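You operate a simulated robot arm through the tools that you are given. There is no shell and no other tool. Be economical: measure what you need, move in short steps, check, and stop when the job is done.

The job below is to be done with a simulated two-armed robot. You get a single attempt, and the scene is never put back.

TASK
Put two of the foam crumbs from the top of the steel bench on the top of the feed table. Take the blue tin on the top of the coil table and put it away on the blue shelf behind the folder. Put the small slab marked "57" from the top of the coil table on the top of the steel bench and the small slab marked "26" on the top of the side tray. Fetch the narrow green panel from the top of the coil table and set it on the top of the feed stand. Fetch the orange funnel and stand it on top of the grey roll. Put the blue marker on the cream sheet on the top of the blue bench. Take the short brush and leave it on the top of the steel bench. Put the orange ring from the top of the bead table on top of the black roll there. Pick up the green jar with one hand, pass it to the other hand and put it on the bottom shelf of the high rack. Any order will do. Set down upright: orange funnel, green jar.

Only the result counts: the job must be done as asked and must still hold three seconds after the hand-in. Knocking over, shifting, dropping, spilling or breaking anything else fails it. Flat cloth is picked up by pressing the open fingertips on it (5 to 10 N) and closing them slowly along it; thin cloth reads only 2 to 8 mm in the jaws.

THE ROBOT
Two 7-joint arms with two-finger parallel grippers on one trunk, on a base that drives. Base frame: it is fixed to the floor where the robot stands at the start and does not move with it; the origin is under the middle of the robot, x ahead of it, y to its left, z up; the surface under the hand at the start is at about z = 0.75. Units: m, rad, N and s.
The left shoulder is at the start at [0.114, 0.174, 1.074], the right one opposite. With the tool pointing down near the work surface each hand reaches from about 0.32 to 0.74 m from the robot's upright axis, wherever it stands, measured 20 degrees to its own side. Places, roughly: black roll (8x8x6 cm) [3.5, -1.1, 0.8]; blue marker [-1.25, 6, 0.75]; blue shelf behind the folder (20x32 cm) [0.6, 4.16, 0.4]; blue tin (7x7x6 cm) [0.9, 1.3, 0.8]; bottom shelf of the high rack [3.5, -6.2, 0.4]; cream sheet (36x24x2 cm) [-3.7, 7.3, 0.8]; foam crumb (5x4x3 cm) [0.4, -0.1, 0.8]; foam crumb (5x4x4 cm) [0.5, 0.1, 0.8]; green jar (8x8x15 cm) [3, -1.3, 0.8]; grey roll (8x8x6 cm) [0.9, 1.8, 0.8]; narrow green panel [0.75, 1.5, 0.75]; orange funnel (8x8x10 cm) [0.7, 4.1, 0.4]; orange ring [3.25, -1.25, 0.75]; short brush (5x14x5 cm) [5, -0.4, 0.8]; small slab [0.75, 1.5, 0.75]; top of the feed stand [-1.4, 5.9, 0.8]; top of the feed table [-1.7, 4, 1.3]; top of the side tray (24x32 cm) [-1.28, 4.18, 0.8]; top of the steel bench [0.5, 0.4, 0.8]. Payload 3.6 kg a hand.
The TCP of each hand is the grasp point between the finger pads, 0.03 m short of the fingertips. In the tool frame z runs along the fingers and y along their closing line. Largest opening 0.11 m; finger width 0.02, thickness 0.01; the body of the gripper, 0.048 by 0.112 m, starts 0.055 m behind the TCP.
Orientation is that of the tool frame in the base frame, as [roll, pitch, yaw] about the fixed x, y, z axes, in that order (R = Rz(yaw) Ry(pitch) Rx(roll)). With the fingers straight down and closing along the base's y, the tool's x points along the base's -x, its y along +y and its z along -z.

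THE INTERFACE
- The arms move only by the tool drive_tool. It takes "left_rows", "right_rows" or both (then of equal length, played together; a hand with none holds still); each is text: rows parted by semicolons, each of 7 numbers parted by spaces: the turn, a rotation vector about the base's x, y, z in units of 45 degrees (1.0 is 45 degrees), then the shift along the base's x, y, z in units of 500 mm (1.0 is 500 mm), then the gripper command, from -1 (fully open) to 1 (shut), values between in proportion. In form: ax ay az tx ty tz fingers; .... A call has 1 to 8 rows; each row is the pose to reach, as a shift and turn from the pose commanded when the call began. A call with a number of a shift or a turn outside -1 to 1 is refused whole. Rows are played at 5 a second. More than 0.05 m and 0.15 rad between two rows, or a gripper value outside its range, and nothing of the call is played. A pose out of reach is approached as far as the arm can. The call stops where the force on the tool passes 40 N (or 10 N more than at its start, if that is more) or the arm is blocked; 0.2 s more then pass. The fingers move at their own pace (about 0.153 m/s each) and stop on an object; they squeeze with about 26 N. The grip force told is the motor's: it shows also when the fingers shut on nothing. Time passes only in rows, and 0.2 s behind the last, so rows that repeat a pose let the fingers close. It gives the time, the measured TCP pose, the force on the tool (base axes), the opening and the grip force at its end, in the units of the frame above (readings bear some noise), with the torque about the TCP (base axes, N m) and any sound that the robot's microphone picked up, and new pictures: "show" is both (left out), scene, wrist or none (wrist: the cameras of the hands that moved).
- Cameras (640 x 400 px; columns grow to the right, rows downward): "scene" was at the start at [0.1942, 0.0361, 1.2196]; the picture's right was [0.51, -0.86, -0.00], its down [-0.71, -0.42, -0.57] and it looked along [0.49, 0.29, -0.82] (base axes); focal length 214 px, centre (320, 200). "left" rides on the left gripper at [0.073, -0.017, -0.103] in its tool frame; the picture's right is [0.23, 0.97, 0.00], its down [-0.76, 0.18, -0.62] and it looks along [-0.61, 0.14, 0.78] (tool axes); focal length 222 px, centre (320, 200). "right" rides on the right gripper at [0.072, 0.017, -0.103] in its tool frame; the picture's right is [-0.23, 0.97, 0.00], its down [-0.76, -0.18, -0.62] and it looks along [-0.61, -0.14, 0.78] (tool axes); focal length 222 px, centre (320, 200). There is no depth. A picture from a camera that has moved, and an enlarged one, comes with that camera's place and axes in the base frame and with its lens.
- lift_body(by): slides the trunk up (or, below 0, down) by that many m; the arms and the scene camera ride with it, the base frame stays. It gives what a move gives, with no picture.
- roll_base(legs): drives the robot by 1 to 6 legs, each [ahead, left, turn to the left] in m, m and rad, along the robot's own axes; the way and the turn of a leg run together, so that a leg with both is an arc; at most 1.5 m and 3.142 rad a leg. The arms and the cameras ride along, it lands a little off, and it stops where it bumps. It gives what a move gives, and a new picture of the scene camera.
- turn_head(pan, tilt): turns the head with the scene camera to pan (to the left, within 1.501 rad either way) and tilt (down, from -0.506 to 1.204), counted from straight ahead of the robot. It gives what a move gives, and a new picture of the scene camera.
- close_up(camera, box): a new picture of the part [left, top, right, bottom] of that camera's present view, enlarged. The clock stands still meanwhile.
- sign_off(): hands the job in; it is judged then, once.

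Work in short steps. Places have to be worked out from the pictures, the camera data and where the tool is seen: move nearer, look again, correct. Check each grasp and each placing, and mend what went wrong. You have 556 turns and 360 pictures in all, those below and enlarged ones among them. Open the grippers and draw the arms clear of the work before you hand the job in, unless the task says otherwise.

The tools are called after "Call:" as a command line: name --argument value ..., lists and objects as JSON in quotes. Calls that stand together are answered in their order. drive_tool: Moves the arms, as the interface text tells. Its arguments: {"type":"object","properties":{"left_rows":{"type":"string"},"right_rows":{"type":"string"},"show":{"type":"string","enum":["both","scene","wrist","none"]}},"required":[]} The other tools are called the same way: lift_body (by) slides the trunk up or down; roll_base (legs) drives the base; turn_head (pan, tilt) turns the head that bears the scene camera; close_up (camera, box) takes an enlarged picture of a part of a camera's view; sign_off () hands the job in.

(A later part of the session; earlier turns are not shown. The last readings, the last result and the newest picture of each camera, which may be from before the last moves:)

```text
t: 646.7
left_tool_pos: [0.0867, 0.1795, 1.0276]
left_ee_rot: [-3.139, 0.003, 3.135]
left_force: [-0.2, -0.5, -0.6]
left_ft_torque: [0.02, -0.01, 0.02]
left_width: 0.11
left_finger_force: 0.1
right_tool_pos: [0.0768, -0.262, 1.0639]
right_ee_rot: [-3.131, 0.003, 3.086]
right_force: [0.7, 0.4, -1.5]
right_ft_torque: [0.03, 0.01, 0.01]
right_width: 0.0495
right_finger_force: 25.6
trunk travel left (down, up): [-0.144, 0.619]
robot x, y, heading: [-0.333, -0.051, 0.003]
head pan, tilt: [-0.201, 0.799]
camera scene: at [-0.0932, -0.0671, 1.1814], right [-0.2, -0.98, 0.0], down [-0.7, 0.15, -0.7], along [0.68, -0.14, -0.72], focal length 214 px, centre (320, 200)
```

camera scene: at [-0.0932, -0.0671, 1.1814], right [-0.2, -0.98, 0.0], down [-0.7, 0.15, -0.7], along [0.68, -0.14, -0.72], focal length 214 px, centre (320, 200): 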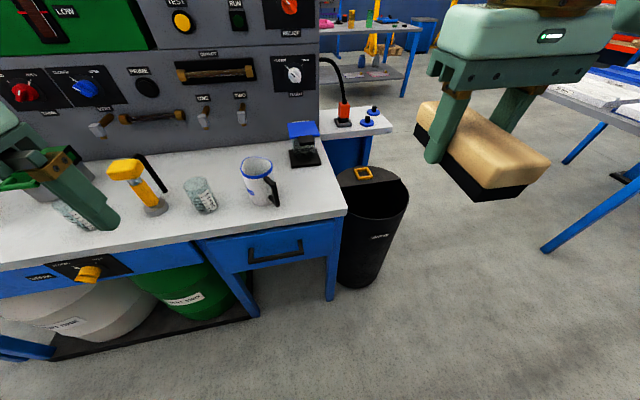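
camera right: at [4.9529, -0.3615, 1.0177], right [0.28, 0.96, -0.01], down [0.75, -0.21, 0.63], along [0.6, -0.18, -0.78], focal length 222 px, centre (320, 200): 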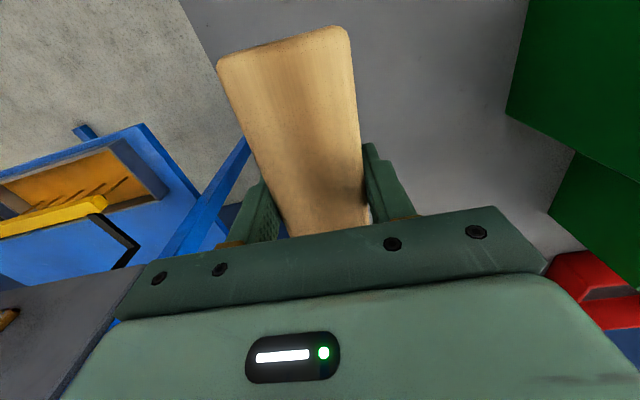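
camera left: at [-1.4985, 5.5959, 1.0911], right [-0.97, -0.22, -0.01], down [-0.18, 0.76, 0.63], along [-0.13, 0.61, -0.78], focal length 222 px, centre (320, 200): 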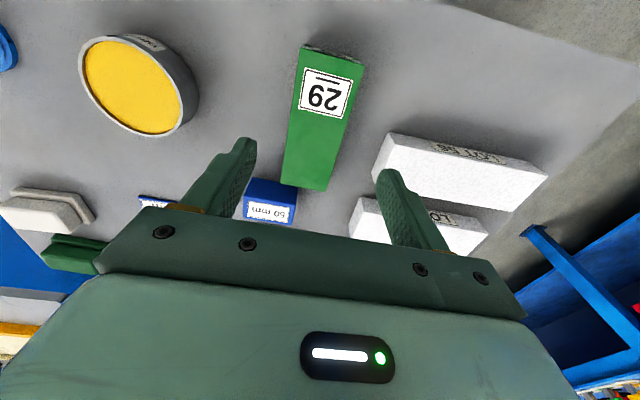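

Free place right of the mug: brush centre target (0.365, -0.145). I move ahead 0.1 and bring it over.

Call:
roll_base --legs '[[0.12, 0, 0]]'

Call:
drive_tool --right_rows "0 0 0.03 0.05 0.05 -0.02 0.7;0 0 0.06 0.1 0.1 -0.04 0.7;0 0 0.06 0.16 0.15 -0.06 0.7;0 0 0.06 0.22 0.2 -0.08 0.7;0 0 0.06 0.28 0.23 -0.12 0.7;0 0 0.06 0.33 0.235 -0.18 0.7"

```text
t: 647.9
left_tool_pos: [0.2078, 0.1784, 1.0269]
left_ee_rot: [-3.139, 0.002, 3.135]
left_force: [0.1, -0.4, 0.0]
left_ft_torque: [0.0, 0.02, -0.01]
left_width: 0.1098
left_finger_force: 0.1
right_tool_pos: [0.1988, -0.2628, 1.0635]
right_ee_rot: [-3.13, 0.002, 3.086]
right_force: [0.2, -0.1, -1.0]
right_ft_torque: [0.02, 0.02, 0.01]
right_width: 0.0494
right_finger_force: 26.4
trunk travel left (down, up): [-0.144, 0.619]
robot x, y, heading: [-0.2133, -0.0481, -0.007]
head pan, tilt: [-0.201, 0.799]
camera scene: at [0.028, -0.0679, 1.181], right [-0.2, -0.98, 0.0], down [-0.7, 0.15, -0.7], along [0.68, -0.14, -0.72], focal length 214 px, centre (320, 200)
```

scene: 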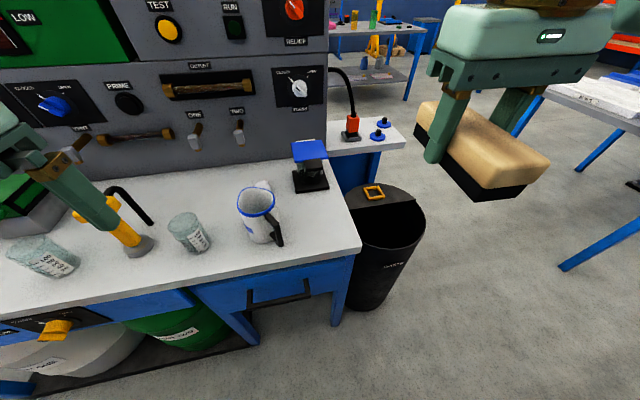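

```text
t: 649.3
left_tool_pos: [0.2075, 0.1798, 1.0264]
left_ee_rot: [-3.14, 0.003, 3.134]
left_force: [-0.7, 0.5, -0.2]
left_ft_torque: [0.0, 0.02, 0.0]
left_width: 0.1099
left_finger_force: 0.1
right_tool_pos: [0.3635, -0.1433, 0.9715]
right_ee_rot: [-3.13, 0.001, 3.131]
right_force: [0.2, 0.8, -1.6]
right_ft_torque: [-0.02, -0.02, 0.0]
right_width: 0.0495
right_finger_force: 25.9
trunk travel left (down, up): [-0.144, 0.619]
robot x, y, heading: [-0.2117, -0.0499, -0.006]
head pan, tilt: [-0.201, 0.799]
camera scene: at [0.0274, -0.0678, 1.1811], right [-0.2, -0.98, 0.0], down [-0.7, 0.15, -0.7], along [0.68, -0.14, -0.72], focal length 214 px, centre (320, 200)
camera right: at [0.2914, -0.124, 1.0754], right [0.24, 0.97, -0.01], down [0.76, -0.18, 0.63], along [0.61, -0.16, -0.78], focal length 222 px, centre (320, 200)
```

scene: 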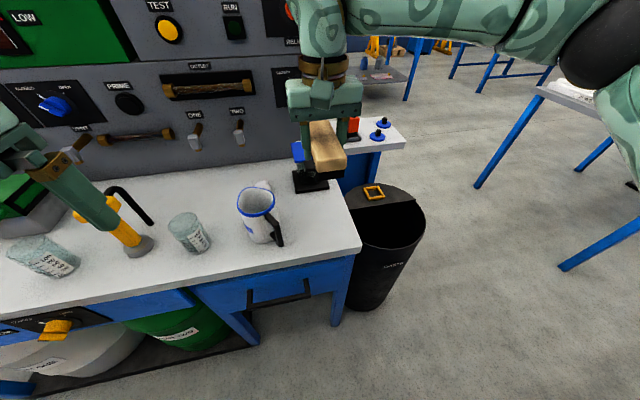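
right: 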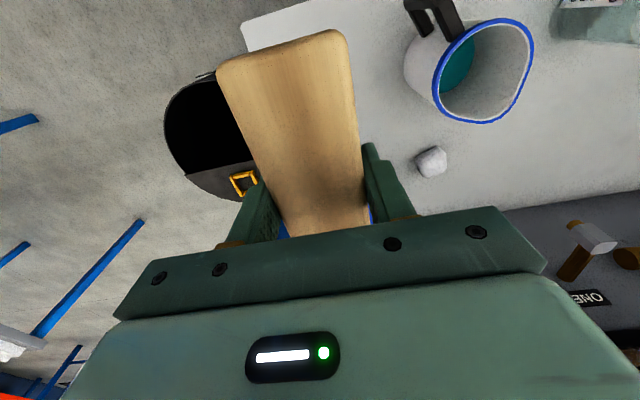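

All clear. I shift 8 mm toward +y and lower to contact.

Call:
drive_tool --right_rows "0 0 0 0 0.016 -0.08 0.7;0 0 0 0 0.016 -0.16 0.7;0 0 0 0 0.016 -0.24 0.7;0 0 0 0 0.016 -0.3 0.7;0 0 0 0 0.016 -0.325 0.7;0 0 0 0 0.016 -0.345 0.7;0 0 0 0 0.016 -0.36 0.7" --show "scene"

```text
t: 650.9
left_tool_pos: [0.2059, 0.1787, 1.0273]
left_ee_rot: [-3.141, 0.002, 3.131]
left_force: [-0.3, -0.2, -0.1]
left_ft_torque: [-0.01, 0.01, -0.01]
left_width: 0.1102
left_finger_force: 0.0
right_tool_pos: [0.363, -0.1364, 0.7927]
right_ee_rot: [-3.132, 0.004, 3.131]
right_force: [0.5, 0.1, -0.5]
right_ft_torque: [0.03, -0.01, 0.01]
right_width: 0.0496
right_finger_force: 25.9
trunk travel left (down, up): [-0.144, 0.619]
robot x, y, heading: [-0.2129, -0.051, -0.004]
head pan, tilt: [-0.201, 0.799]
camera scene: at [0.0268, -0.0677, 1.1814], right [-0.2, -0.98, 0.0], down [-0.7, 0.15, -0.7], along [0.68, -0.14, -0.72], focal length 214 px, centre (320, 200)
```

scene: 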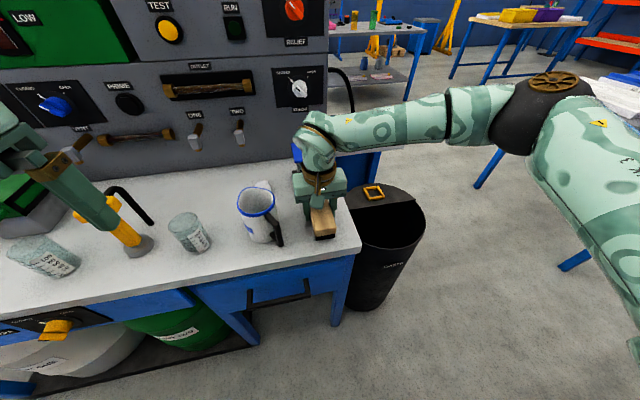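

Not touching yet; continue in small steps.

Call:
drive_tool --right_rows "0 0 0 0 0 -0.01 0.7;0 0 0 0 0 -0.02 0.7;0 0 0 0 0 -0.028 0.7" --show "none"

```text
t: 651.7
left_tool_pos: [0.2059, 0.1784, 1.0277]
left_ee_rot: [-3.14, 0.002, 3.132]
left_force: [-0.2, -0.3, 0.7]
left_ft_torque: [0.01, 0.01, -0.02]
left_width: 0.11
left_finger_force: 0.0
right_tool_pos: [0.3628, -0.1361, 0.7815]
right_ee_rot: [-3.129, 0.005, 3.129]
right_force: [0.9, -1.6, 6.6]
right_ft_torque: [0.19, 0.44, 0.02]
right_width: 0.0497
right_finger_force: 25.9
trunk travel left (down, up): [-0.144, 0.619]
robot x, y, heading: [-0.2111, -0.0493, -0.002]
head pan, tilt: [-0.201, 0.799]
```

Contact. Release and lift.

Call:
drive_tool --right_rows "0 0 0 0 0 0.004 0.4;0 0 0 0 0 0.004 0.1;0 0 0 0 0 0.006 -0.2;0 0 0 0 0 0.08 -0.2;0 0 0 0 0 0.16 -0.2;0 0 0 0 0 0.25 -0.2;0 0 0 -0.04 -0.02 0.33 -0.2"

```text
t: 653.3
left_tool_pos: [0.2051, 0.1781, 1.0278]
left_ee_rot: [-3.141, 0.004, 3.132]
left_force: [-0.3, -0.5, 0.2]
left_ft_torque: [-0.01, 0.02, -0.02]
left_width: 0.1101
left_finger_force: 0.1
right_tool_pos: [0.3411, -0.1476, 0.9456]
right_ee_rot: [-3.131, 0.003, 3.132]
right_force: [-0.1, 0.4, 1.2]
right_ft_torque: [-0.01, 0.0, 0.01]
right_width: 0.0659
right_finger_force: 0.0
trunk travel left (down, up): [-0.144, 0.619]
robot x, y, heading: [-0.2142, -0.0469, -0.006]
head pan, tilt: [-0.201, 0.799]
camera scene: at [0.0257, -0.068, 1.1817], right [-0.2, -0.98, 0.0], down [-0.7, 0.15, -0.7], along [0.68, -0.14, -0.72], focal length 214 px, centre (320, 200)
camera right: at [0.2704, -0.128, 1.0487], right [0.24, 0.97, -0.01], down [0.76, -0.18, 0.63], along [0.61, -0.16, -0.78], focal length 222 px, centre (320, 200)
```

scene: 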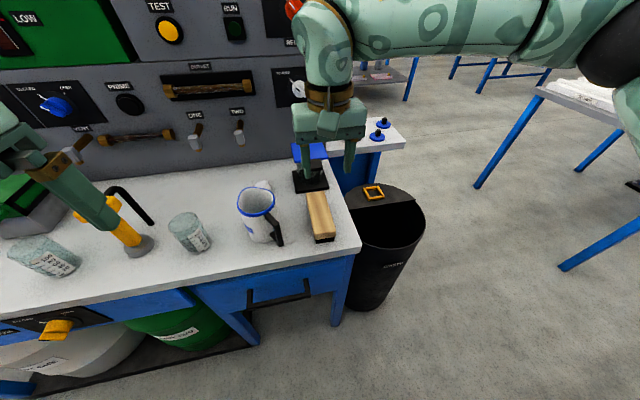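
right: 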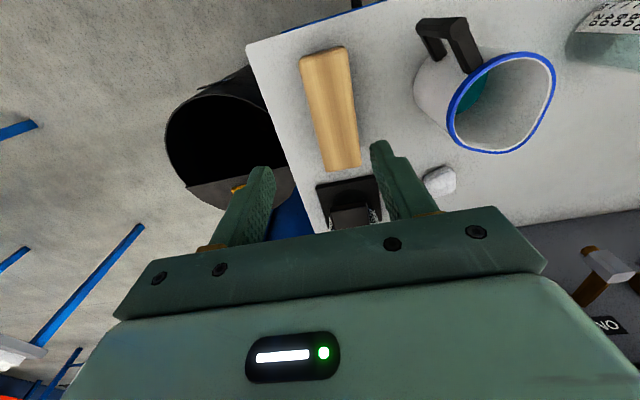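

The brush is on the steel bench. Now the jar: retract the right hand and drive back to the bead table's west side.

Call:
drive_tool --right_rows "0 0 0 -0.06 -0.04 0.06 -1;0 0 0 -0.13 -0.08 0.12 -1;0 0 0 -0.2 -0.1 0.16 -1;0 0 0 -0.26 -0.1 0.18 -1" --show "none"

```text
refused: row 2 steps farther than a row can; nothing moved
```

Call:
drive_tool --right_rows "0 0 0 -0.05 -0.03 0.06 -1;0 0 0 -0.1 -0.06 0.12 -1;0 0 0 -0.16 -0.09 0.16 -1;0 0 0 -0.22 -0.1 0.18 -1" --show "none"

```text
t: 654.3
left_tool_pos: [0.2057, 0.1786, 1.0277]
left_ee_rot: [-3.141, 0.004, 3.132]
left_force: [0.0, 0.1, -0.3]
left_ft_torque: [0.01, 0.0, 0.04]
left_width: 0.11
left_finger_force: 0.1
right_tool_pos: [0.2302, -0.197, 1.035]
right_ee_rot: [-3.127, 0.004, 3.133]
right_force: [-0.4, 0.4, -0.5]
right_ft_torque: [-0.02, 0.0, 0.0]
right_width: 0.1099
right_finger_force: 0.0
trunk travel left (down, up): [-0.144, 0.619]
robot x, y, heading: [-0.2143, -0.0501, -0.008]
head pan, tilt: [-0.201, 0.799]
```

Call:
roll_base --legs '[[-0.18, 0, 0], [0, -1.0, 0.008], [1.2, 0, 0], [1.2, 0, 0]]'

Call:
turn_head --pan 0.0 --tilt 0.7

```text
t: 672.0
left_tool_pos: [2.4189, -0.804, 1.0271]
left_ee_rot: [-3.14, 0.004, -3.132]
left_force: [0.8, 0.1, 0.4]
left_ft_torque: [-0.02, 0.01, 0.02]
left_width: 0.11
left_finger_force: 0.1
right_tool_pos: [2.4499, -1.1797, 1.0343]
right_ee_rot: [-3.129, 0.001, -3.135]
right_force: [0.2, 0.1, 0.1]
right_ft_torque: [0.03, 0.02, 0.0]
right_width: 0.11
right_finger_force: 0.0
trunk travel left (down, up): [-0.144, 0.619]
robot x, y, heading: [2.0055, -1.0397, 0.014]
head pan, tilt: [-0.201, 0.799]
camera scene: at [2.244, -1.055, 1.1813], right [-0.19, -0.98, 0.0], down [-0.7, 0.13, -0.7], along [0.68, -0.13, -0.72], focal length 214 px, centre (320, 200)
```

scene: 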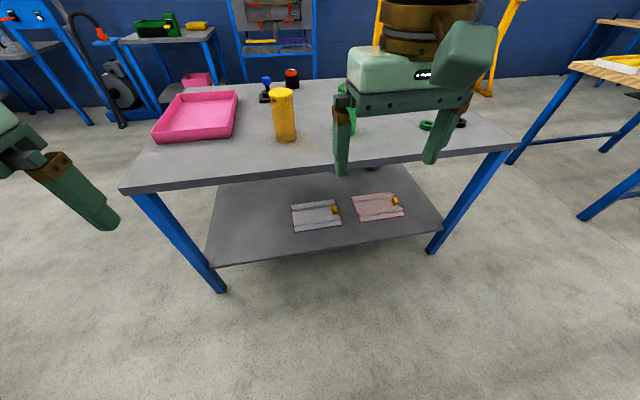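

```text
t: 672.7
left_tool_pos: [2.4184, -0.8057, 1.0276]
left_ee_rot: [-3.141, 0.005, -3.131]
left_force: [-0.2, -0.3, 0.1]
left_ft_torque: [0.01, 0.01, 0.0]
left_width: 0.1097
left_finger_force: 0.0
right_tool_pos: [2.4519, -1.1801, 1.0354]
right_ee_rot: [-3.13, 0.003, -3.134]
right_force: [0.3, -0.6, -0.1]
right_ft_torque: [0.04, 0.0, 0.02]
right_width: 0.1098
right_finger_force: 0.1
trunk travel left (down, up): [-0.144, 0.619]
robot x, y, heading: [2.0036, -1.0418, 0.013]
head pan, tilt: [0.0, 0.7]
camera scene: at [2.2494, -1.0389, 1.1896], right [0.01, -1.0, 0.0], down [-0.64, -0.01, -0.76], along [0.76, 0.01, -0.64], focal length 214 px, centre (320, 200)
```

scene: 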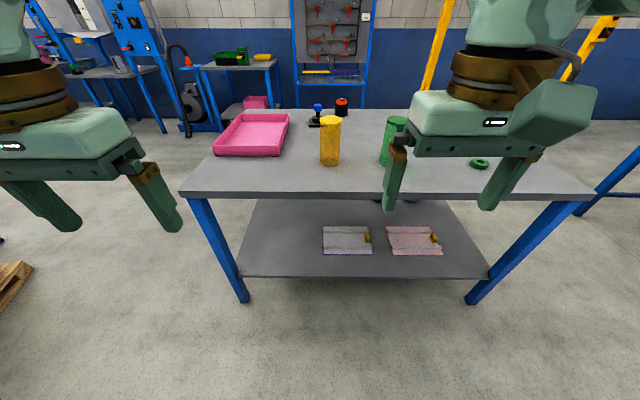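

Plan: left hand grips the jar's top vertically, then the right hand takes it lower down, leaned forward for the shelf. I position the base so that the jar is to the left: about (2.37, -1.5).

Call:
roll_base --legs '[[0, -0.47, -0.013], [0.33, 0, 0]]'

```text
t: 677.3
left_tool_pos: [2.7581, -1.273, 1.0276]
left_ee_rot: [3.141, 0.003, -3.141]
left_force: [-0.1, -0.2, -0.2]
left_ft_torque: [0.03, 0.04, 0.0]
left_width: 0.1101
left_finger_force: 0.0
right_tool_pos: [2.7858, -1.6492, 1.0351]
right_ee_rot: [-3.128, 0.002, 3.14]
right_force: [-0.4, -1.0, 0.4]
right_ft_torque: [0.0, -0.01, 0.0]
right_width: 0.1099
right_finger_force: 0.1
trunk travel left (down, up): [-0.144, 0.619]
robot x, y, heading: [2.3389, -1.5013, 0.005]
head pan, tilt: [0.0, 0.7]
camera scene: at [2.5864, -1.5052, 1.1894], right [0.0, -1.0, 0.0], down [-0.65, 0.0, -0.76], along [0.76, 0.0, -0.65], focal length 214 px, centre (320, 200)
```

scene: 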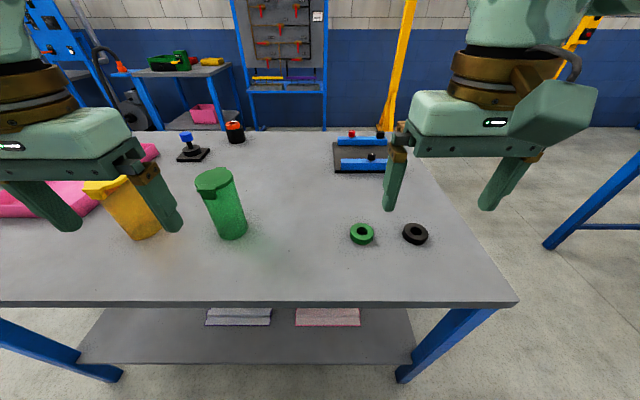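

Jar ≈ (2.957, -1.285), top ≈ 0.93; the yellow jar is 0.21 m further left. I bring the left hand above it.

Call:
drive_tool --left_rows "0 0 0 0.08 -0.005 0 -1;0 0 0 0.16 -0.01 0 -1;0 0 0 0.24 -0.015 0 -1;0 0 0 0.32 -0.02 0 -1;0 0 0 0.39 -0.024 0 -1" --show "both"

```text
t: 678.5
left_tool_pos: [2.942, -1.2847, 1.028]
left_ee_rot: [-3.141, 0.005, -3.141]
left_force: [0.1, -0.4, -0.5]
left_ft_torque: [0.0, -0.03, -0.01]
left_width: 0.11
left_finger_force: 0.1
left hand out of reach, approached as far as the arm can: row 5
right_tool_pos: [2.7859, -1.6475, 1.0358]
right_ee_rot: [-3.13, 0.004, 3.139]
right_force: [-0.5, -0.5, 0.1]
right_ft_torque: [0.02, 0.0, 0.02]
right_width: 0.1097
right_finger_force: 0.0
trunk travel left (down, up): [-0.144, 0.619]
robot x, y, heading: [2.3409, -1.5047, 0.005]
head pan, tilt: [0.0, 0.7]
camera scene: at [2.5856, -1.505, 1.1896], right [0.0, -1.0, 0.0], down [-0.64, 0.0, -0.76], along [0.76, 0.0, -0.64], focal length 214 px, centre (320, 200)
camera left: at [2.8686, -1.3017, 1.1297], right [-0.23, 0.97, 0.0], down [0.76, 0.18, 0.63], along [0.61, 0.14, -0.78], focal length 222 px, centre (320, 200)
```

scene: 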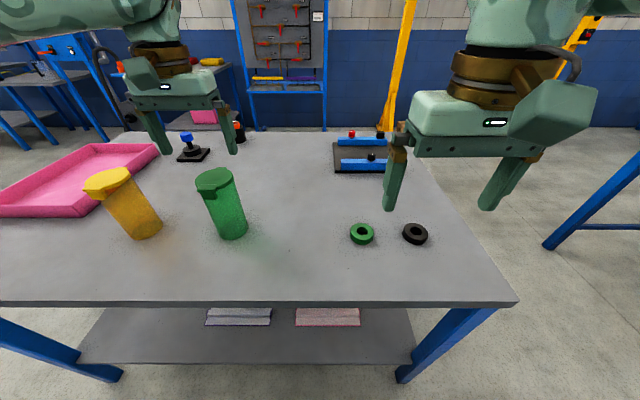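
left: 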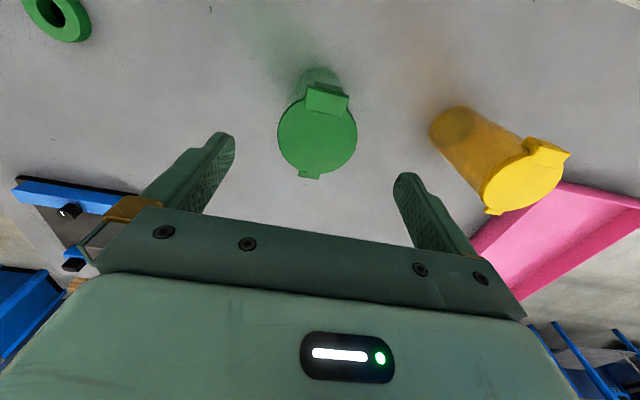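

The lid centre is at (2.949, -1.2855). The left arm is near its limit, so I move the base 3 cm ahead before lowering.

Call:
roll_base --legs '[[0.04, 0, 0]]'

Call:
drive_tool --left_rows "0 0 0 -0.06 0 0 -1;0 0 0 -0.064 0 -0.06 -1;0 0 0 -0.064 0 -0.12 -1;0 0 0 -0.064 0 -0.16 -1" --show "wrist"

```text
t: 679.4
left_tool_pos: [2.9832, -1.2842, 1.0247]
left_ee_rot: [-3.14, 0.0, -3.14]
left_force: [0.3, 0.7, 0.0]
left_ft_torque: [-0.02, 0.02, 0.03]
left_width: 0.11
left_finger_force: 0.0
right_tool_pos: [2.8281, -1.6492, 1.0332]
right_ee_rot: [-3.128, 0.001, 3.138]
right_force: [0.9, -0.3, -0.2]
right_ft_torque: [-0.04, 0.05, 0.0]
right_width: 0.11
right_finger_force: 0.0
trunk travel left (down, up): [-0.144, 0.619]
robot x, y, heading: [2.3813, -1.5038, 0.002]
head pan, tilt: [0.0, 0.7]
camera scene: at [2.6279, -1.5052, 1.1891], right [0.0, -1.0, 0.0], down [-0.65, 0.0, -0.76], along [0.76, 0.0, -0.65], focal length 214 px, centre (320, 200)
```

scene: 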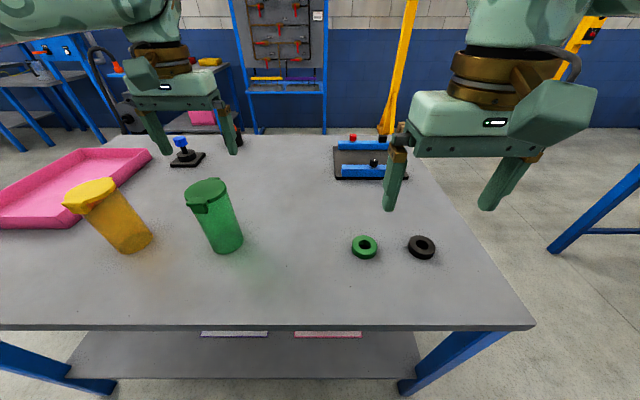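

```text
t: 680.4
left_tool_pos: [2.9512, -1.2849, 0.9465]
left_ee_rot: [-3.139, 0.004, -3.141]
left_force: [-0.3, 0.9, 0.4]
left_ft_torque: [-0.02, -0.01, -0.02]
left_width: 0.11
left_finger_force: 0.0
right_tool_pos: [2.8261, -1.6489, 1.0343]
right_ee_rot: [-3.128, 0.0, 3.14]
right_force: [0.0, -0.3, -0.3]
right_ft_torque: [-0.01, -0.01, 0.01]
right_width: 0.11
right_finger_force: 0.0
trunk travel left (down, up): [-0.144, 0.619]
robot x, y, heading: [2.3772, -1.5046, 0.001]
head pan, tilt: [0.0, 0.7]
camera left: at [2.8769, -1.3017, 1.0489], right [-0.23, 0.97, 0.0], down [0.76, 0.18, 0.63], along [0.61, 0.14, -0.78], focal length 222 px, centre (320, 200)
```

left: 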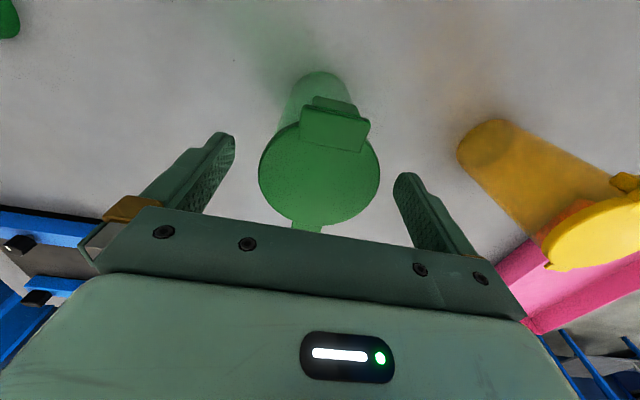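

Centred. Lower to z≈0.91, close on the top, then lift 12 cm.

Call:
drive_tool --left_rows "0 0 0 -0.002 0 -0.04 -1;0 0 0 -0.002 0 -0.072 -1;0 0 0 -0.002 0 -0.072 -0.6;0 0 0 -0.002 0 -0.072 -0.1;0 0 0 -0.002 0 -0.072 0.3;0 0 0 -0.002 0 -0.072 0.3;0 0 0 -0.002 0 0.01 0.3;0 0 0 -0.002 0 0.1 0.3" --show "both"

```text
t: 682.2
left_tool_pos: [2.9482, -1.2858, 0.9977]
left_ee_rot: [-3.139, 0.004, -3.141]
left_force: [0.3, -0.4, -1.9]
left_ft_torque: [0.01, 0.01, 0.01]
left_width: 0.0727
left_finger_force: 26.1
right_tool_pos: [2.8253, -1.6485, 1.0346]
right_ee_rot: [-3.129, 0.004, 3.138]
right_force: [0.2, -0.4, -0.9]
right_ft_torque: [0.01, 0.01, -0.02]
right_width: 0.11
right_finger_force: 0.0
trunk travel left (down, up): [-0.144, 0.619]
robot x, y, heading: [2.3806, -1.5045, 0.003]
head pan, tilt: [0.0, 0.7]
camera scene: at [2.6257, -1.5052, 1.1897], right [0.0, -1.0, 0.0], down [-0.64, 0.0, -0.76], along [0.76, 0.0, -0.64], focal length 214 px, centre (320, 200)
camera left: at [2.8755, -1.3021, 1.0998], right [-0.23, 0.97, 0.0], down [0.76, 0.18, 0.62], along [0.61, 0.14, -0.78], focal length 222 px, centre (320, 200)
```

scene: 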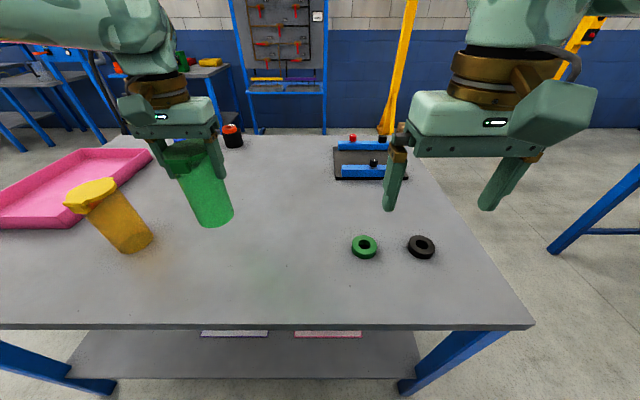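
left: 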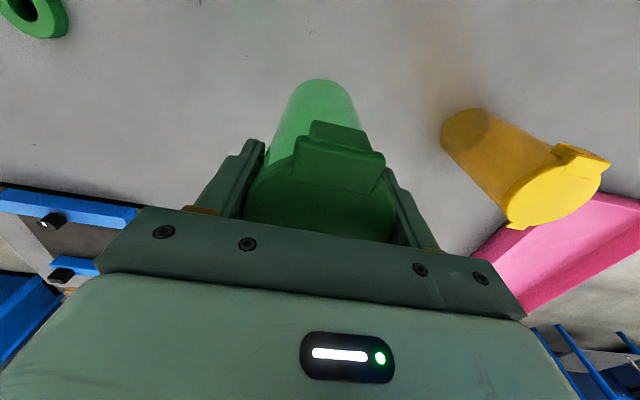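

Jar held and lifted. I bring it up and inward toward the robot's midline.

Call:
drive_tool --left_rows "0 0 0 -0.02 -0.03 0.08 0.3;0 0 0 -0.04 -0.06 0.16 0.3;0 0 0 -0.06 -0.1 0.22 0.3;0 0 0 -0.08 -0.16 0.24 0.3;0 0 0 -0.1 -0.22 0.24 0.3" --show "none"

```text
t: 683.4
left_tool_pos: [2.9322, -1.3235, 1.0658]
left_ee_rot: [-3.137, 0.008, 3.141]
left_force: [0.7, -0.3, -3.3]
left_ft_torque: [0.0, 0.02, 0.0]
left_width: 0.0724
left_finger_force: 26.3
left hand out of reach, approached as far as the arm can: row 2, 3, 4, 5
right_tool_pos: [2.8251, -1.6483, 1.0351]
right_ee_rot: [-3.131, 0.002, 3.138]
right_force: [-0.5, -0.7, 0.2]
right_ft_torque: [0.01, -0.01, -0.02]
right_width: 0.1099
right_finger_force: 0.1
trunk travel left (down, up): [-0.144, 0.619]
robot x, y, heading: [2.3822, -1.5063, 0.006]
head pan, tilt: [0.0, 0.7]
```

The arm's reach limits it at this height. I raise the trunk 0.12 and then move the jar inward at lower relative height.

Call:
lift_body --by 0.12

Call:
drive_tool --left_rows "0 0 0 -0.02 -0.03 -0.06 0.3;0 0 0 -0.05 -0.06 -0.12 0.3;0 0 0 -0.09 -0.1 -0.16 0.3;0 0 0 -0.13 -0.14 -0.18 0.3" --show "none"

```text
t: 684.9
left_tool_pos: [2.8761, -1.3244, 1.2402]
left_ee_rot: [-3.14, 0.139, 3.141]
left_force: [-0.6, -0.1, -3.2]
left_ft_torque: [0.0, 0.05, -0.02]
left_width: 0.0724
left_finger_force: 26.2
right_tool_pos: [2.8266, -1.6494, 1.1544]
right_ee_rot: [-3.129, 0.002, 3.137]
right_force: [-0.5, 0.2, -0.1]
right_ft_torque: [-0.01, -0.01, 0.0]
right_width: 0.11
right_finger_force: 0.0
trunk travel left (down, up): [-0.264, 0.499]
robot x, y, heading: [2.3802, -1.5029, 0.003]
head pan, tilt: [0.0, 0.7]
```

```text
t: 685.9
left_tool_pos: [2.8178, -1.387, 1.1554]
left_ee_rot: [-3.137, 0.143, -3.141]
left_force: [0.4, -0.3, -1.6]
left_ft_torque: [-0.01, 0.09, 0.01]
left_width: 0.0722
left_finger_force: 26.0
left hand out of reach, approached as far as the arm can: row 4
right_tool_pos: [2.8264, -1.6482, 1.154]
right_ee_rot: [-3.129, 0.0, 3.138]
right_force: [0.1, -0.5, -0.1]
right_ft_torque: [0.01, 0.04, 0.01]
right_width: 0.1099
right_finger_force: 0.0
trunk travel left (down, up): [-0.264, 0.499]
robot x, y, heading: [2.3811, -1.5059, 0.004]
head pan, tilt: [0.0, 0.7]
```

I move the jar outward again a little (x≈2.92), straighten it, and in parallel start leaning the right hand forward.

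Call:
drive_tool --left_rows "0 0.06 0 0.05 0.01 0 0.3;0 0.12 0 0.1 0.03 0 0.3;0 0.18 0 0.15 0.05 0 0.3;0 0.18 0 0.2 0.06 0 0.3;0 0.18 0 0.2 0.06 0 0.3;0 0.18 0 0.2 0.06 0 0.3" --right_rows "0 -0.17 0 -0.02 -0.02 -0.01 -1;0 -0.34 0 -0.04 -0.04 -0.02 -1;0 -0.51 0 -0.06 -0.06 -0.03 -1;0 -0.68 0 -0.08 -0.06 -0.04 -1;0 -0.85 0 -0.1 -0.06 -0.05 -1;0 -1 0 -0.1 -0.06 -0.06 -1" --show "scene"

```text
t: 687.3
left_tool_pos: [2.9194, -1.3101, 1.1434]
left_ee_rot: [-3.139, -0.002, -3.14]
left_force: [-0.3, -0.1, -2.3]
left_ft_torque: [-0.01, -0.05, -0.02]
left_width: 0.0721
left_finger_force: 25.6
left hand out of reach, approached as far as the arm can: row 1, 2, 3, 4, 5, 6
right_tool_pos: [2.7958, -1.6702, 1.1359]
right_ee_rot: [-3.131, 0.787, 3.137]
right_force: [0.0, -1.1, 0.2]
right_ft_torque: [-0.04, 0.0, -0.01]
right_width: 0.1098
right_finger_force: 0.0
right hand out of reach, approached as far as the arm can: row 6
trunk travel left (down, up): [-0.264, 0.499]
robot x, y, heading: [2.3841, -1.505, 0.003]
head pan, tilt: [0.0, 0.7]
camera scene: at [2.5627, -1.5047, 1.3148], right [0.0, -1.0, 0.0], down [-0.65, 0.0, -0.76], along [0.76, 0.0, -0.65], focal length 214 px, centre (320, 200)
```

scene: 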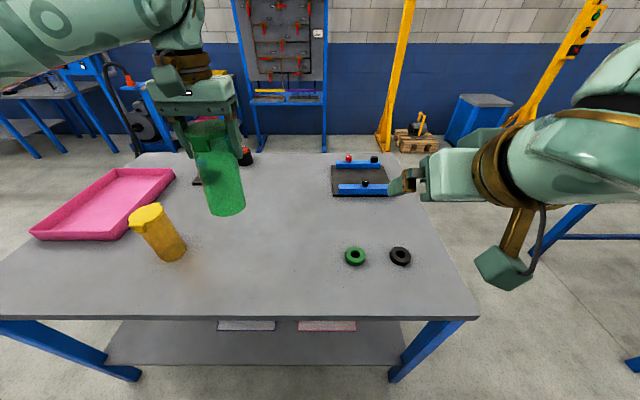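

Left is vertical at (2.919, -1.310) with the jar bottom at ≈1.01. I now yaw the right hand leftward and bring it near.

Call:
drive_tool --right_rows "0 0 0.16 0 0.06 -0.01 -1;0 0 0.32 0 0.13 -0.02 -1;0 0 0.48 0 0.2 -0.03 -1;0 0 0.64 0 0.27 -0.04 -1;0 0 0.8 0 0.34 -0.05 -1" --show "both"

```text
t: 688.5
left_tool_pos: [2.9185, -1.3111, 1.1436]
left_ee_rot: [-3.139, -0.001, -3.142]
left_force: [-0.2, -0.4, -1.9]
left_ft_torque: [-0.01, 0.0, 0.02]
left_width: 0.0723
left_finger_force: 25.9
right_tool_pos: [2.7981, -1.5002, 1.113]
right_ee_rot: [-3.132, 0.79, -2.515]
right_force: [0.4, 0.5, -0.5]
right_ft_torque: [-0.04, -0.01, -0.02]
right_width: 0.11
right_finger_force: 0.1
trunk travel left (down, up): [-0.264, 0.499]
robot x, y, heading: [2.3845, -1.5079, 0.008]
head pan, tilt: [0.0, 0.7]
camera scene: at [2.5622, -1.5046, 1.3149], right [0.0, -1.0, 0.0], down [-0.64, 0.0, -0.76], along [0.76, 0.0, -0.64], focal length 214 px, centre (320, 200)
camera right: at [2.6861, -1.5579, 1.1345], right [-0.44, 0.89, 0.16], down [0.18, -0.08, 0.98], along [0.88, 0.46, -0.12], focal length 222 px, centre (320, 200)
```

scene: 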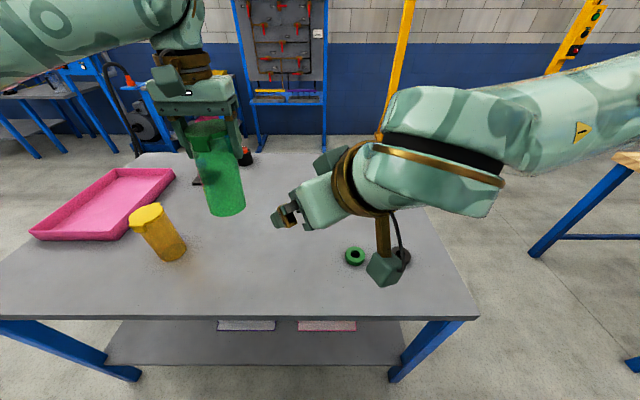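
right: 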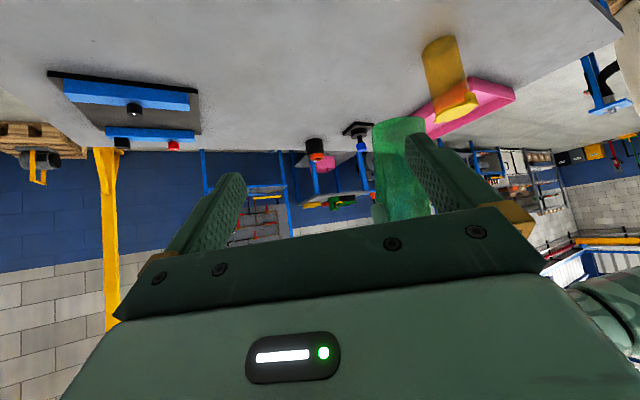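

No limit met. The right hand should point at azimuth ≈55°; I rotate a bit more and then add lean.

Call:
drive_tool --right_rows "0 0 0.15 -0.02 -0.01 0 -1;0 0 0.3 -0.03 -0.02 0 -1;0 0 0.4 -0.03 -0.02 0 -1" --show "none"

Call:
drive_tool --right_rows "0.14 -0.09 0 0 0 -0.02 -1;0.28 -0.18 0 0 0 -0.04 -1" --show "both"

```text
t: 689.3
left_tool_pos: [2.9168, -1.3113, 1.1449]
left_ee_rot: [-3.139, -0.002, 3.141]
left_force: [-0.3, -0.3, -2.7]
left_ft_torque: [0.01, -0.06, 0.02]
left_width: 0.0724
left_finger_force: 26.1
right_tool_pos: [2.7808, -1.5113, 1.1132]
right_ee_rot: [-3.136, 0.789, -2.204]
right_force: [-0.1, -0.1, -0.2]
right_ft_torque: [-0.07, -0.02, -0.02]
right_width: 0.1102
right_finger_force: 0.1
trunk travel left (down, up): [-0.264, 0.499]
robot x, y, heading: [2.381, -1.505, 0.01]
head pan, tilt: [0.0, 0.7]
```

```text
t: 689.9
left_tool_pos: [2.9177, -1.3117, 1.1439]
left_ee_rot: [-3.139, -0.001, 3.141]
left_force: [0.0, 0.3, -2.7]
left_ft_torque: [-0.02, -0.06, 0.01]
left_width: 0.0724
left_finger_force: 25.9
right_tool_pos: [2.7822, -1.5106, 1.0923]
right_ee_rot: [3.114, 1.048, -2.231]
right_force: [-0.1, -0.4, -0.2]
right_ft_torque: [0.03, 0.0, 0.01]
right_width: 0.1099
right_finger_force: 0.1
trunk travel left (down, up): [-0.264, 0.499]
robot x, y, heading: [2.3822, -1.5043, 0.002]
head pan, tilt: [0.0, 0.7]
camera scene: at [2.5622, -1.5056, 1.3149], right [0.0, -1.0, 0.0], down [-0.64, 0.0, -0.76], along [0.76, 0.0, -0.64], focal length 214 px, centre (320, 200)
camera right: at [2.6938, -1.601, 1.0811], right [-0.71, 0.67, 0.21], down [0.06, -0.24, 0.97], along [0.7, 0.7, 0.14], focal length 222 px, centre (320, 200)
```

scene: 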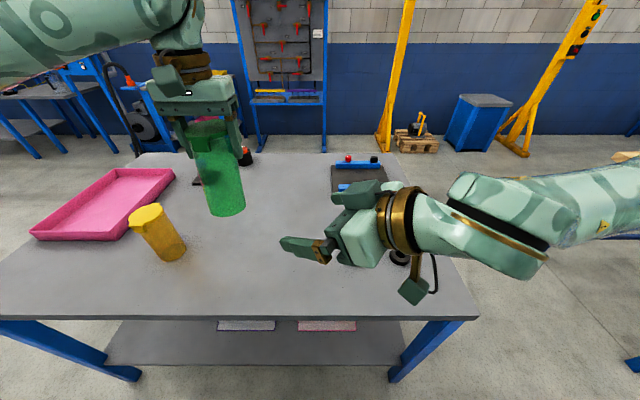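
right: 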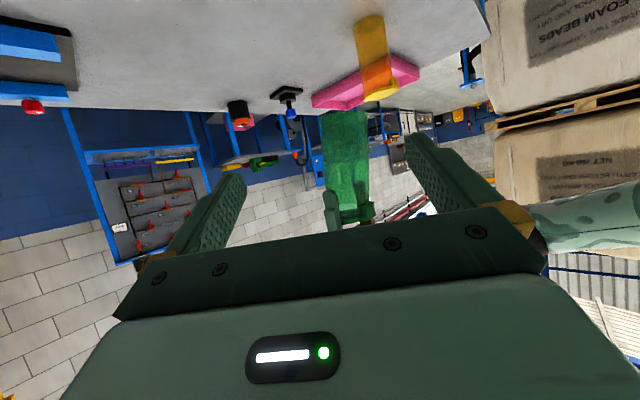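

Orientation is good (60° lean, azimuth 52°). I line up and advance 15 cm toward the jar, then check.

Call:
drive_tool --right_rows "0 0 0 -0.024 0.019 -0.026 -1;0 0 0 0.033 0.092 -0.026 -1;0 0 0 0.09 0.165 -0.026 -1;0 0 0 0.147 0.238 -0.026 -1;0 0 0 0.16 0.255 -0.026 -1" --show "both"

```text
t: 691.1
left_tool_pos: [2.9178, -1.3125, 1.1451]
left_ee_rot: [-3.138, -0.001, -3.141]
left_force: [1.0, -0.2, -2.1]
left_ft_torque: [-0.05, -0.03, -0.01]
left_width: 0.0724
left_finger_force: 26.1
right_tool_pos: [2.8605, -1.3833, 1.0797]
right_ee_rot: [3.116, 1.048, -2.233]
right_force: [-0.4, -0.2, -0.1]
right_ft_torque: [-0.02, 0.0, -0.01]
right_width: 0.1099
right_finger_force: 0.0
right hand out of reach, approached as far as the arm can: row 1
trunk travel left (down, up): [-0.264, 0.499]
robot x, y, heading: [2.3766, -1.5019, 0.006]
head pan, tilt: [0.0, 0.7]
camera scene: at [2.5617, -1.5056, 1.315], right [0.0, -1.0, 0.0], down [-0.64, 0.0, -0.76], along [0.76, 0.0, -0.64], focal length 214 px, centre (320, 200)
camera right: at [2.7735, -1.4735, 1.0689], right [-0.71, 0.67, 0.21], down [0.06, -0.24, 0.97], along [0.7, 0.7, 0.13], focal length 222 px, centre (320, 200)
```

scene: 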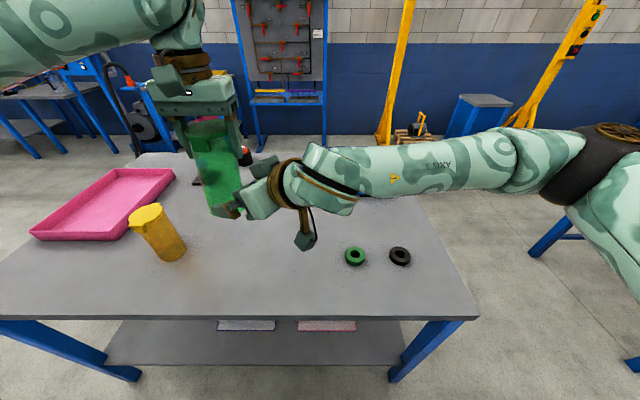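
right: 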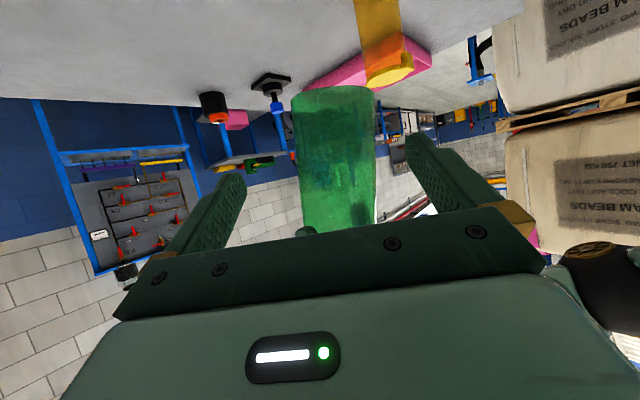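

Nearly there. I advance the last 8 cm with a small lateral correction.

Call:
drive_tool --right_rows "0 0 0 0.025 0.048 0 -1;0 0 0 0.06 0.096 0 -1;0 0 0 0.092 0.141 0 -1" --show "both"

```text
t: 691.9
left_tool_pos: [2.9196, -1.3096, 1.1441]
left_ee_rot: [3.141, 0.001, -3.137]
left_force: [7.1, 11.2, -5.8]
left_ft_torque: [0.02, -0.15, 0.06]
left_width: 0.0723
left_finger_force: 25.7
right_tool_pos: [2.9071, -1.3122, 1.08]
right_ee_rot: [3.117, 1.05, -2.229]
right_force: [-7.0, -11.7, 1.8]
right_ft_torque: [0.73, -0.45, -0.16]
right_width: 0.1098
right_finger_force: 0.0
trunk travel left (down, up): [-0.264, 0.499]
robot x, y, heading: [2.3826, -1.5034, 0.004]
head pan, tilt: [0.0, 0.7]
camera scene: at [2.562, -1.5043, 1.315], right [0.0, -1.0, 0.0], down [-0.64, 0.0, -0.76], along [0.76, 0.0, -0.64], focal length 214 px, centre (320, 200)
camera right: at [2.8195, -1.4019, 1.0686], right [-0.71, 0.67, 0.21], down [0.06, -0.24, 0.97], along [0.7, 0.7, 0.13], focal length 222 px, centre (320, 200)
```

scene: 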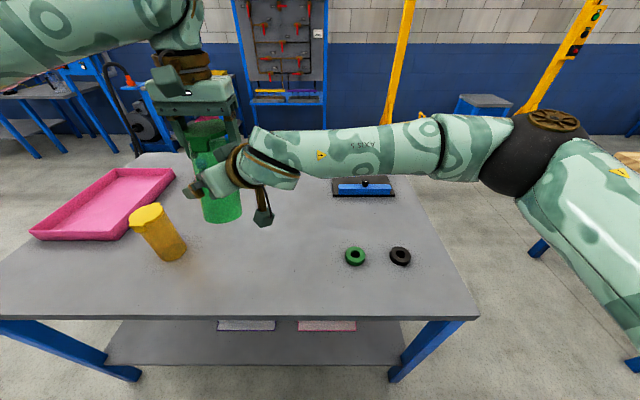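
right: 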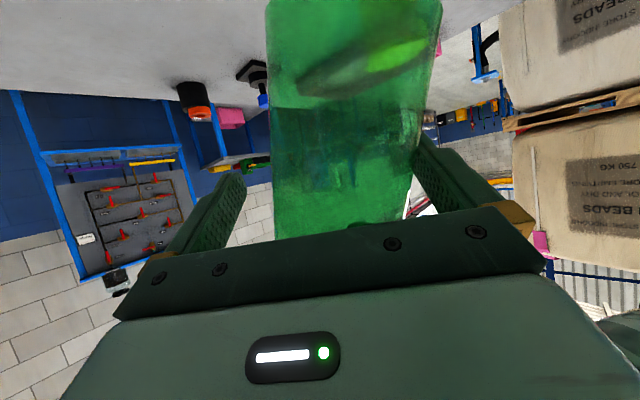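

Slight push against the jar. I back off 1 cm, centre sideways, then close the right hand.

Call:
drive_tool --right_rows "0 0 0 -0.032 -0.003 0 -1;0 0 0 -0.032 -0.003 0 -0.7;0 0 0 -0.032 -0.003 0 -0.2;0 0 0 -0.032 -0.003 0 0.2;0 0 0 -0.032 -0.003 0 0.4;0 0 0 -0.032 -0.003 0 0.4" --show "both"

```text
t: 693.3
left_tool_pos: [2.9185, -1.3119, 1.1438]
left_ee_rot: [-3.139, -0.003, 3.141]
left_force: [-2.0, -4.5, 0.3]
left_ft_torque: [-0.28, -0.01, 0.59]
left_width: 0.0724
left_finger_force: 26.0
right_tool_pos: [2.8901, -1.3142, 1.0784]
right_ee_rot: [3.117, 1.049, -2.231]
right_force: [2.1, 3.2, 0.0]
right_ft_torque: [0.02, 0.2, -0.48]
right_width: 0.0807
right_finger_force: 26.3
trunk travel left (down, up): [-0.264, 0.499]
robot x, y, heading: [2.3803, -1.5062, 0.006]
head pan, tilt: [0.0, 0.7]
camera scene: at [2.5619, -1.5052, 1.315], right [0.0, -1.0, 0.0], down [-0.64, 0.0, -0.76], along [0.76, 0.0, -0.64], focal length 214 px, centre (320, 200)
camera right: at [2.8028, -1.404, 1.0679], right [-0.71, 0.67, 0.21], down [0.06, -0.24, 0.97], along [0.7, 0.7, 0.13], focal length 222 px, centre (320, 200)
```

scene: 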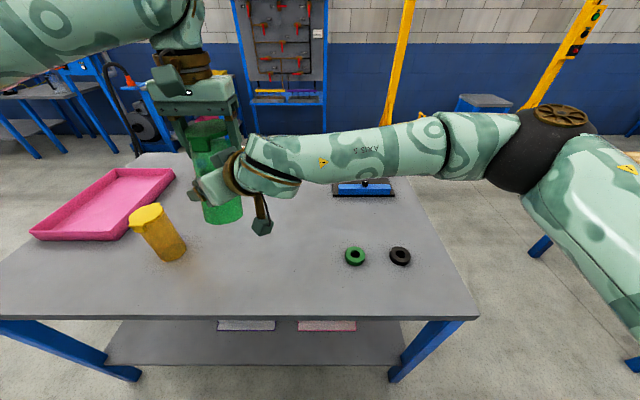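
right: 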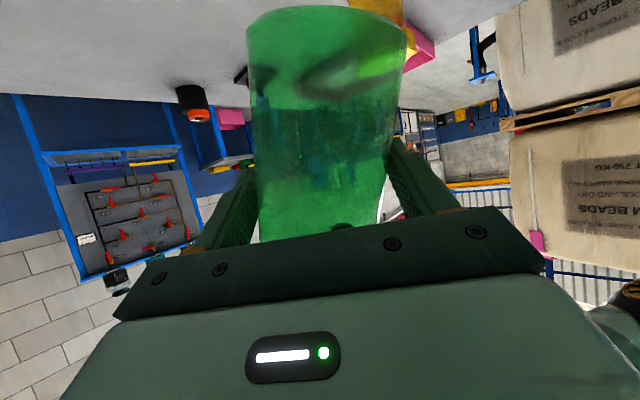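

The right hand holds the jar body too. I open the left hand just slightly and lift it straight off.

Call:
drive_tool --left_rows "0 0 0 0 0 0 0.1;0 0 0 0 0 0 -0.2;0 0 0 0 0 0 -0.5;0 0 0 0 0 0 -0.5;0 0 0 0 0 0.04 -0.5;0 0 0 0 0 0.1 -0.5;0 0 0 0 0 0.18 -0.5" --show "both"

```text
t: 694.9
left_tool_pos: [2.9101, -1.2985, 1.1885]
left_ee_rot: [-3.138, 0.002, 3.141]
left_force: [-0.4, 0.8, -0.1]
left_ft_torque: [-0.02, 0.02, 0.03]
left_width: 0.0824
left_finger_force: 0.0
left hand out of reach, approached as far as the arm can: row 5, 6, 7
right_tool_pos: [2.8911, -1.3142, 1.0782]
right_ee_rot: [3.117, 1.049, -2.232]
right_force: [0.2, -0.6, -2.8]
right_ft_torque: [0.05, 0.01, 0.0]
right_width: 0.0725
right_finger_force: 26.2
trunk travel left (down, up): [-0.264, 0.499]
robot x, y, heading: [2.3816, -1.5074, 0.0]
head pan, tilt: [0.0, 0.7]
camera scene: at [2.5628, -1.505, 1.3148], right [0.0, -1.0, 0.0], down [-0.65, 0.0, -0.76], along [0.76, 0.0, -0.65], focal length 214 px, centre (320, 200)
camera left: at [2.8375, -1.3165, 1.2914], right [-0.23, 0.97, 0.0], down [0.76, 0.18, 0.62], along [0.61, 0.14, -0.78], focal length 222 px, centre (320, 200)
```

scene: 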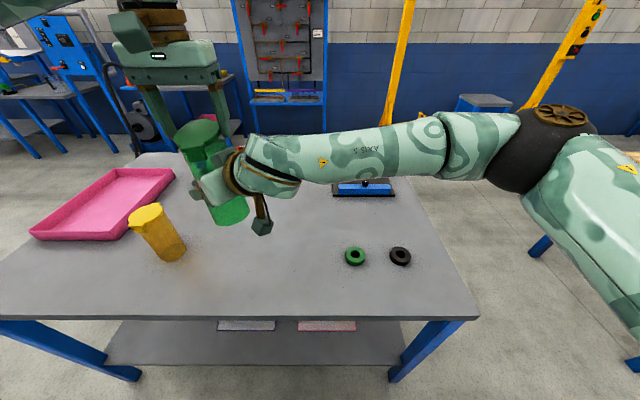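
left: 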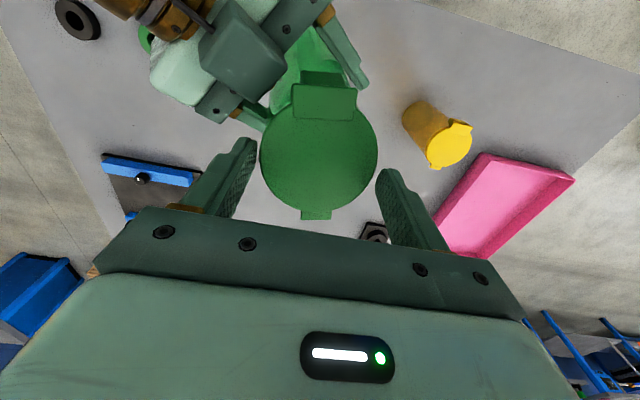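

The right hand has it (0.0725 m, weight felt). The left fingertips are still beside the lid and cannot rise further, so I lower the right hand 6 cm instead.

Call:
drive_tool --right_rows "0 0 0 0 0 -0.03 0.4;0 0 0 0 0 -0.07 0.4;0 0 0 0 0 -0.12 0.4" --show "scene"

```text
t: 695.7
left_tool_pos: [2.9112, -1.3008, 1.1885]
left_ee_rot: [-3.139, 0.001, 3.14]
left_force: [-0.1, 0.0, -0.5]
left_ft_torque: [0.01, 0.0, -0.01]
left_width: 0.0824
left_finger_force: 0.0
right_tool_pos: [2.8905, -1.3138, 1.0196]
right_ee_rot: [3.114, 1.048, -2.229]
right_force: [-0.1, 0.8, -2.6]
right_ft_torque: [0.03, -0.01, -0.02]
right_width: 0.0729
right_finger_force: 25.7
trunk travel left (down, up): [-0.264, 0.499]
robot x, y, heading: [2.3811, -1.5067, 0.002]
head pan, tilt: [0.0, 0.7]
camera scene: at [2.5623, -1.5052, 1.3149], right [0.0, -1.0, 0.0], down [-0.65, 0.0, -0.76], along [0.76, 0.0, -0.65], focal length 214 px, centre (320, 200)
```

scene: 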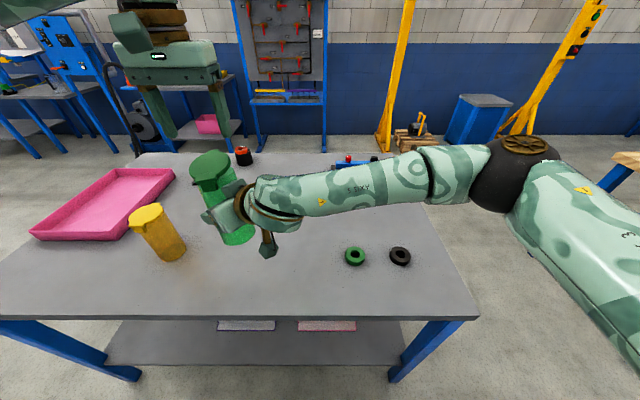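

The jar is free of the left hand. I move the left hand away and bring the right hand back to its own side, pointing forward.

Call:
drive_tool --left_rows "0 0 0 0 0.06 0 -0.5;0 0 0 -0.03 0.12 0 -1;0 0 0 -0.08 0.16 0 -1;0 0 0 -0.14 0.16 0 -1;0 0 0 -0.2 0.16 0 -1;0 0 0 -0.2 0.16 0 -1" --right_rows "0 0 0 0 -0.06 0.02 0.4;0 0 -0.17 0 -0.14 0.04 0.4;0 0 -0.34 0 -0.22 0.05 0.4;0 0 -0.51 0 -0.3 0.05 0.4;0 0 -0.68 0 -0.38 0.05 0.4;0 0 -0.85 0 -0.46 0.05 0.4" --show "scene"

Call:
close_up --camera "right" --box '[0, 0, 640, 400]'

```text
t: 697.1
left_tool_pos: [2.8419, -1.2188, 1.1699]
left_ee_rot: [-3.138, 0.002, -3.142]
left_force: [-1.0, 0.7, -0.6]
left_ft_torque: [-0.03, -0.02, -0.02]
left_width: 0.1102
left_finger_force: 0.0
left hand out of reach, approached as far as the arm can: row 2, 3, 4, 5, 6
right_tool_pos: [2.9003, -1.5581, 1.0537]
right_ee_rot: [-3.137, 1.022, -2.816]
right_force: [-0.7, -0.4, -2.7]
right_ft_torque: [0.01, 0.02, -0.02]
right_width: 0.0719
right_finger_force: 25.5
right hand out of reach, approached as far as the arm can: row 4, 5, 6
trunk travel left (down, up): [-0.264, 0.499]
robot x, y, heading: [2.3814, -1.5045, 0.005]
head pan, tilt: [0.0, 0.7]
camera scene: at [2.5586, -1.5027, 1.3156], right [0.0, -1.0, 0.0], down [-0.64, 0.0, -0.77], along [0.77, 0.0, -0.64], focal length 214 px, centre (320, 200)
```

scene: 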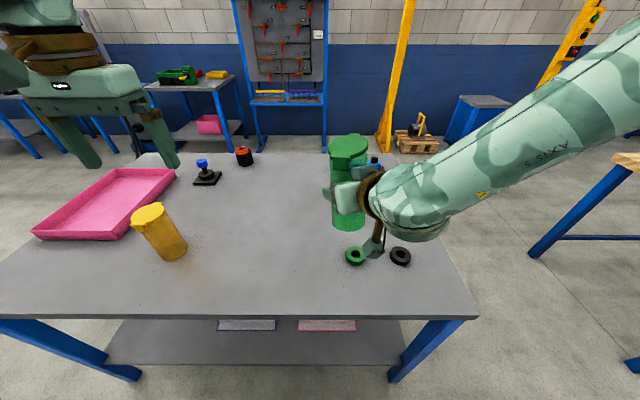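

```text
1.00 times, centred on (320, 200) of right (not enlarged: the box is as wide or as high as the picture)
camera zoom: at [2.7777, -1.5814, 1.0455], right [-0.2, 0.96, 0.19], down [-0.07, -0.21, 0.97], along [0.98, 0.18, 0.11], focal length 222 px, centre (320, 200)
```

zoom: 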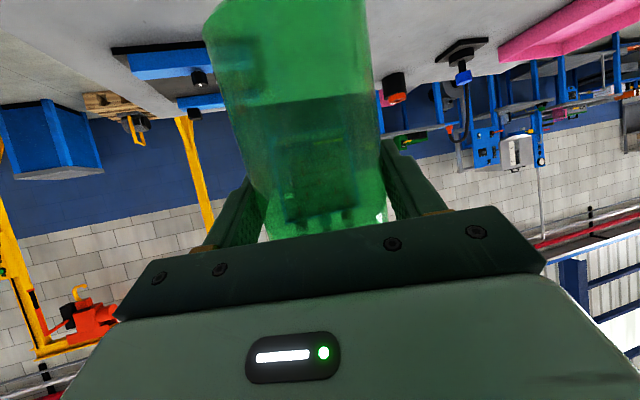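

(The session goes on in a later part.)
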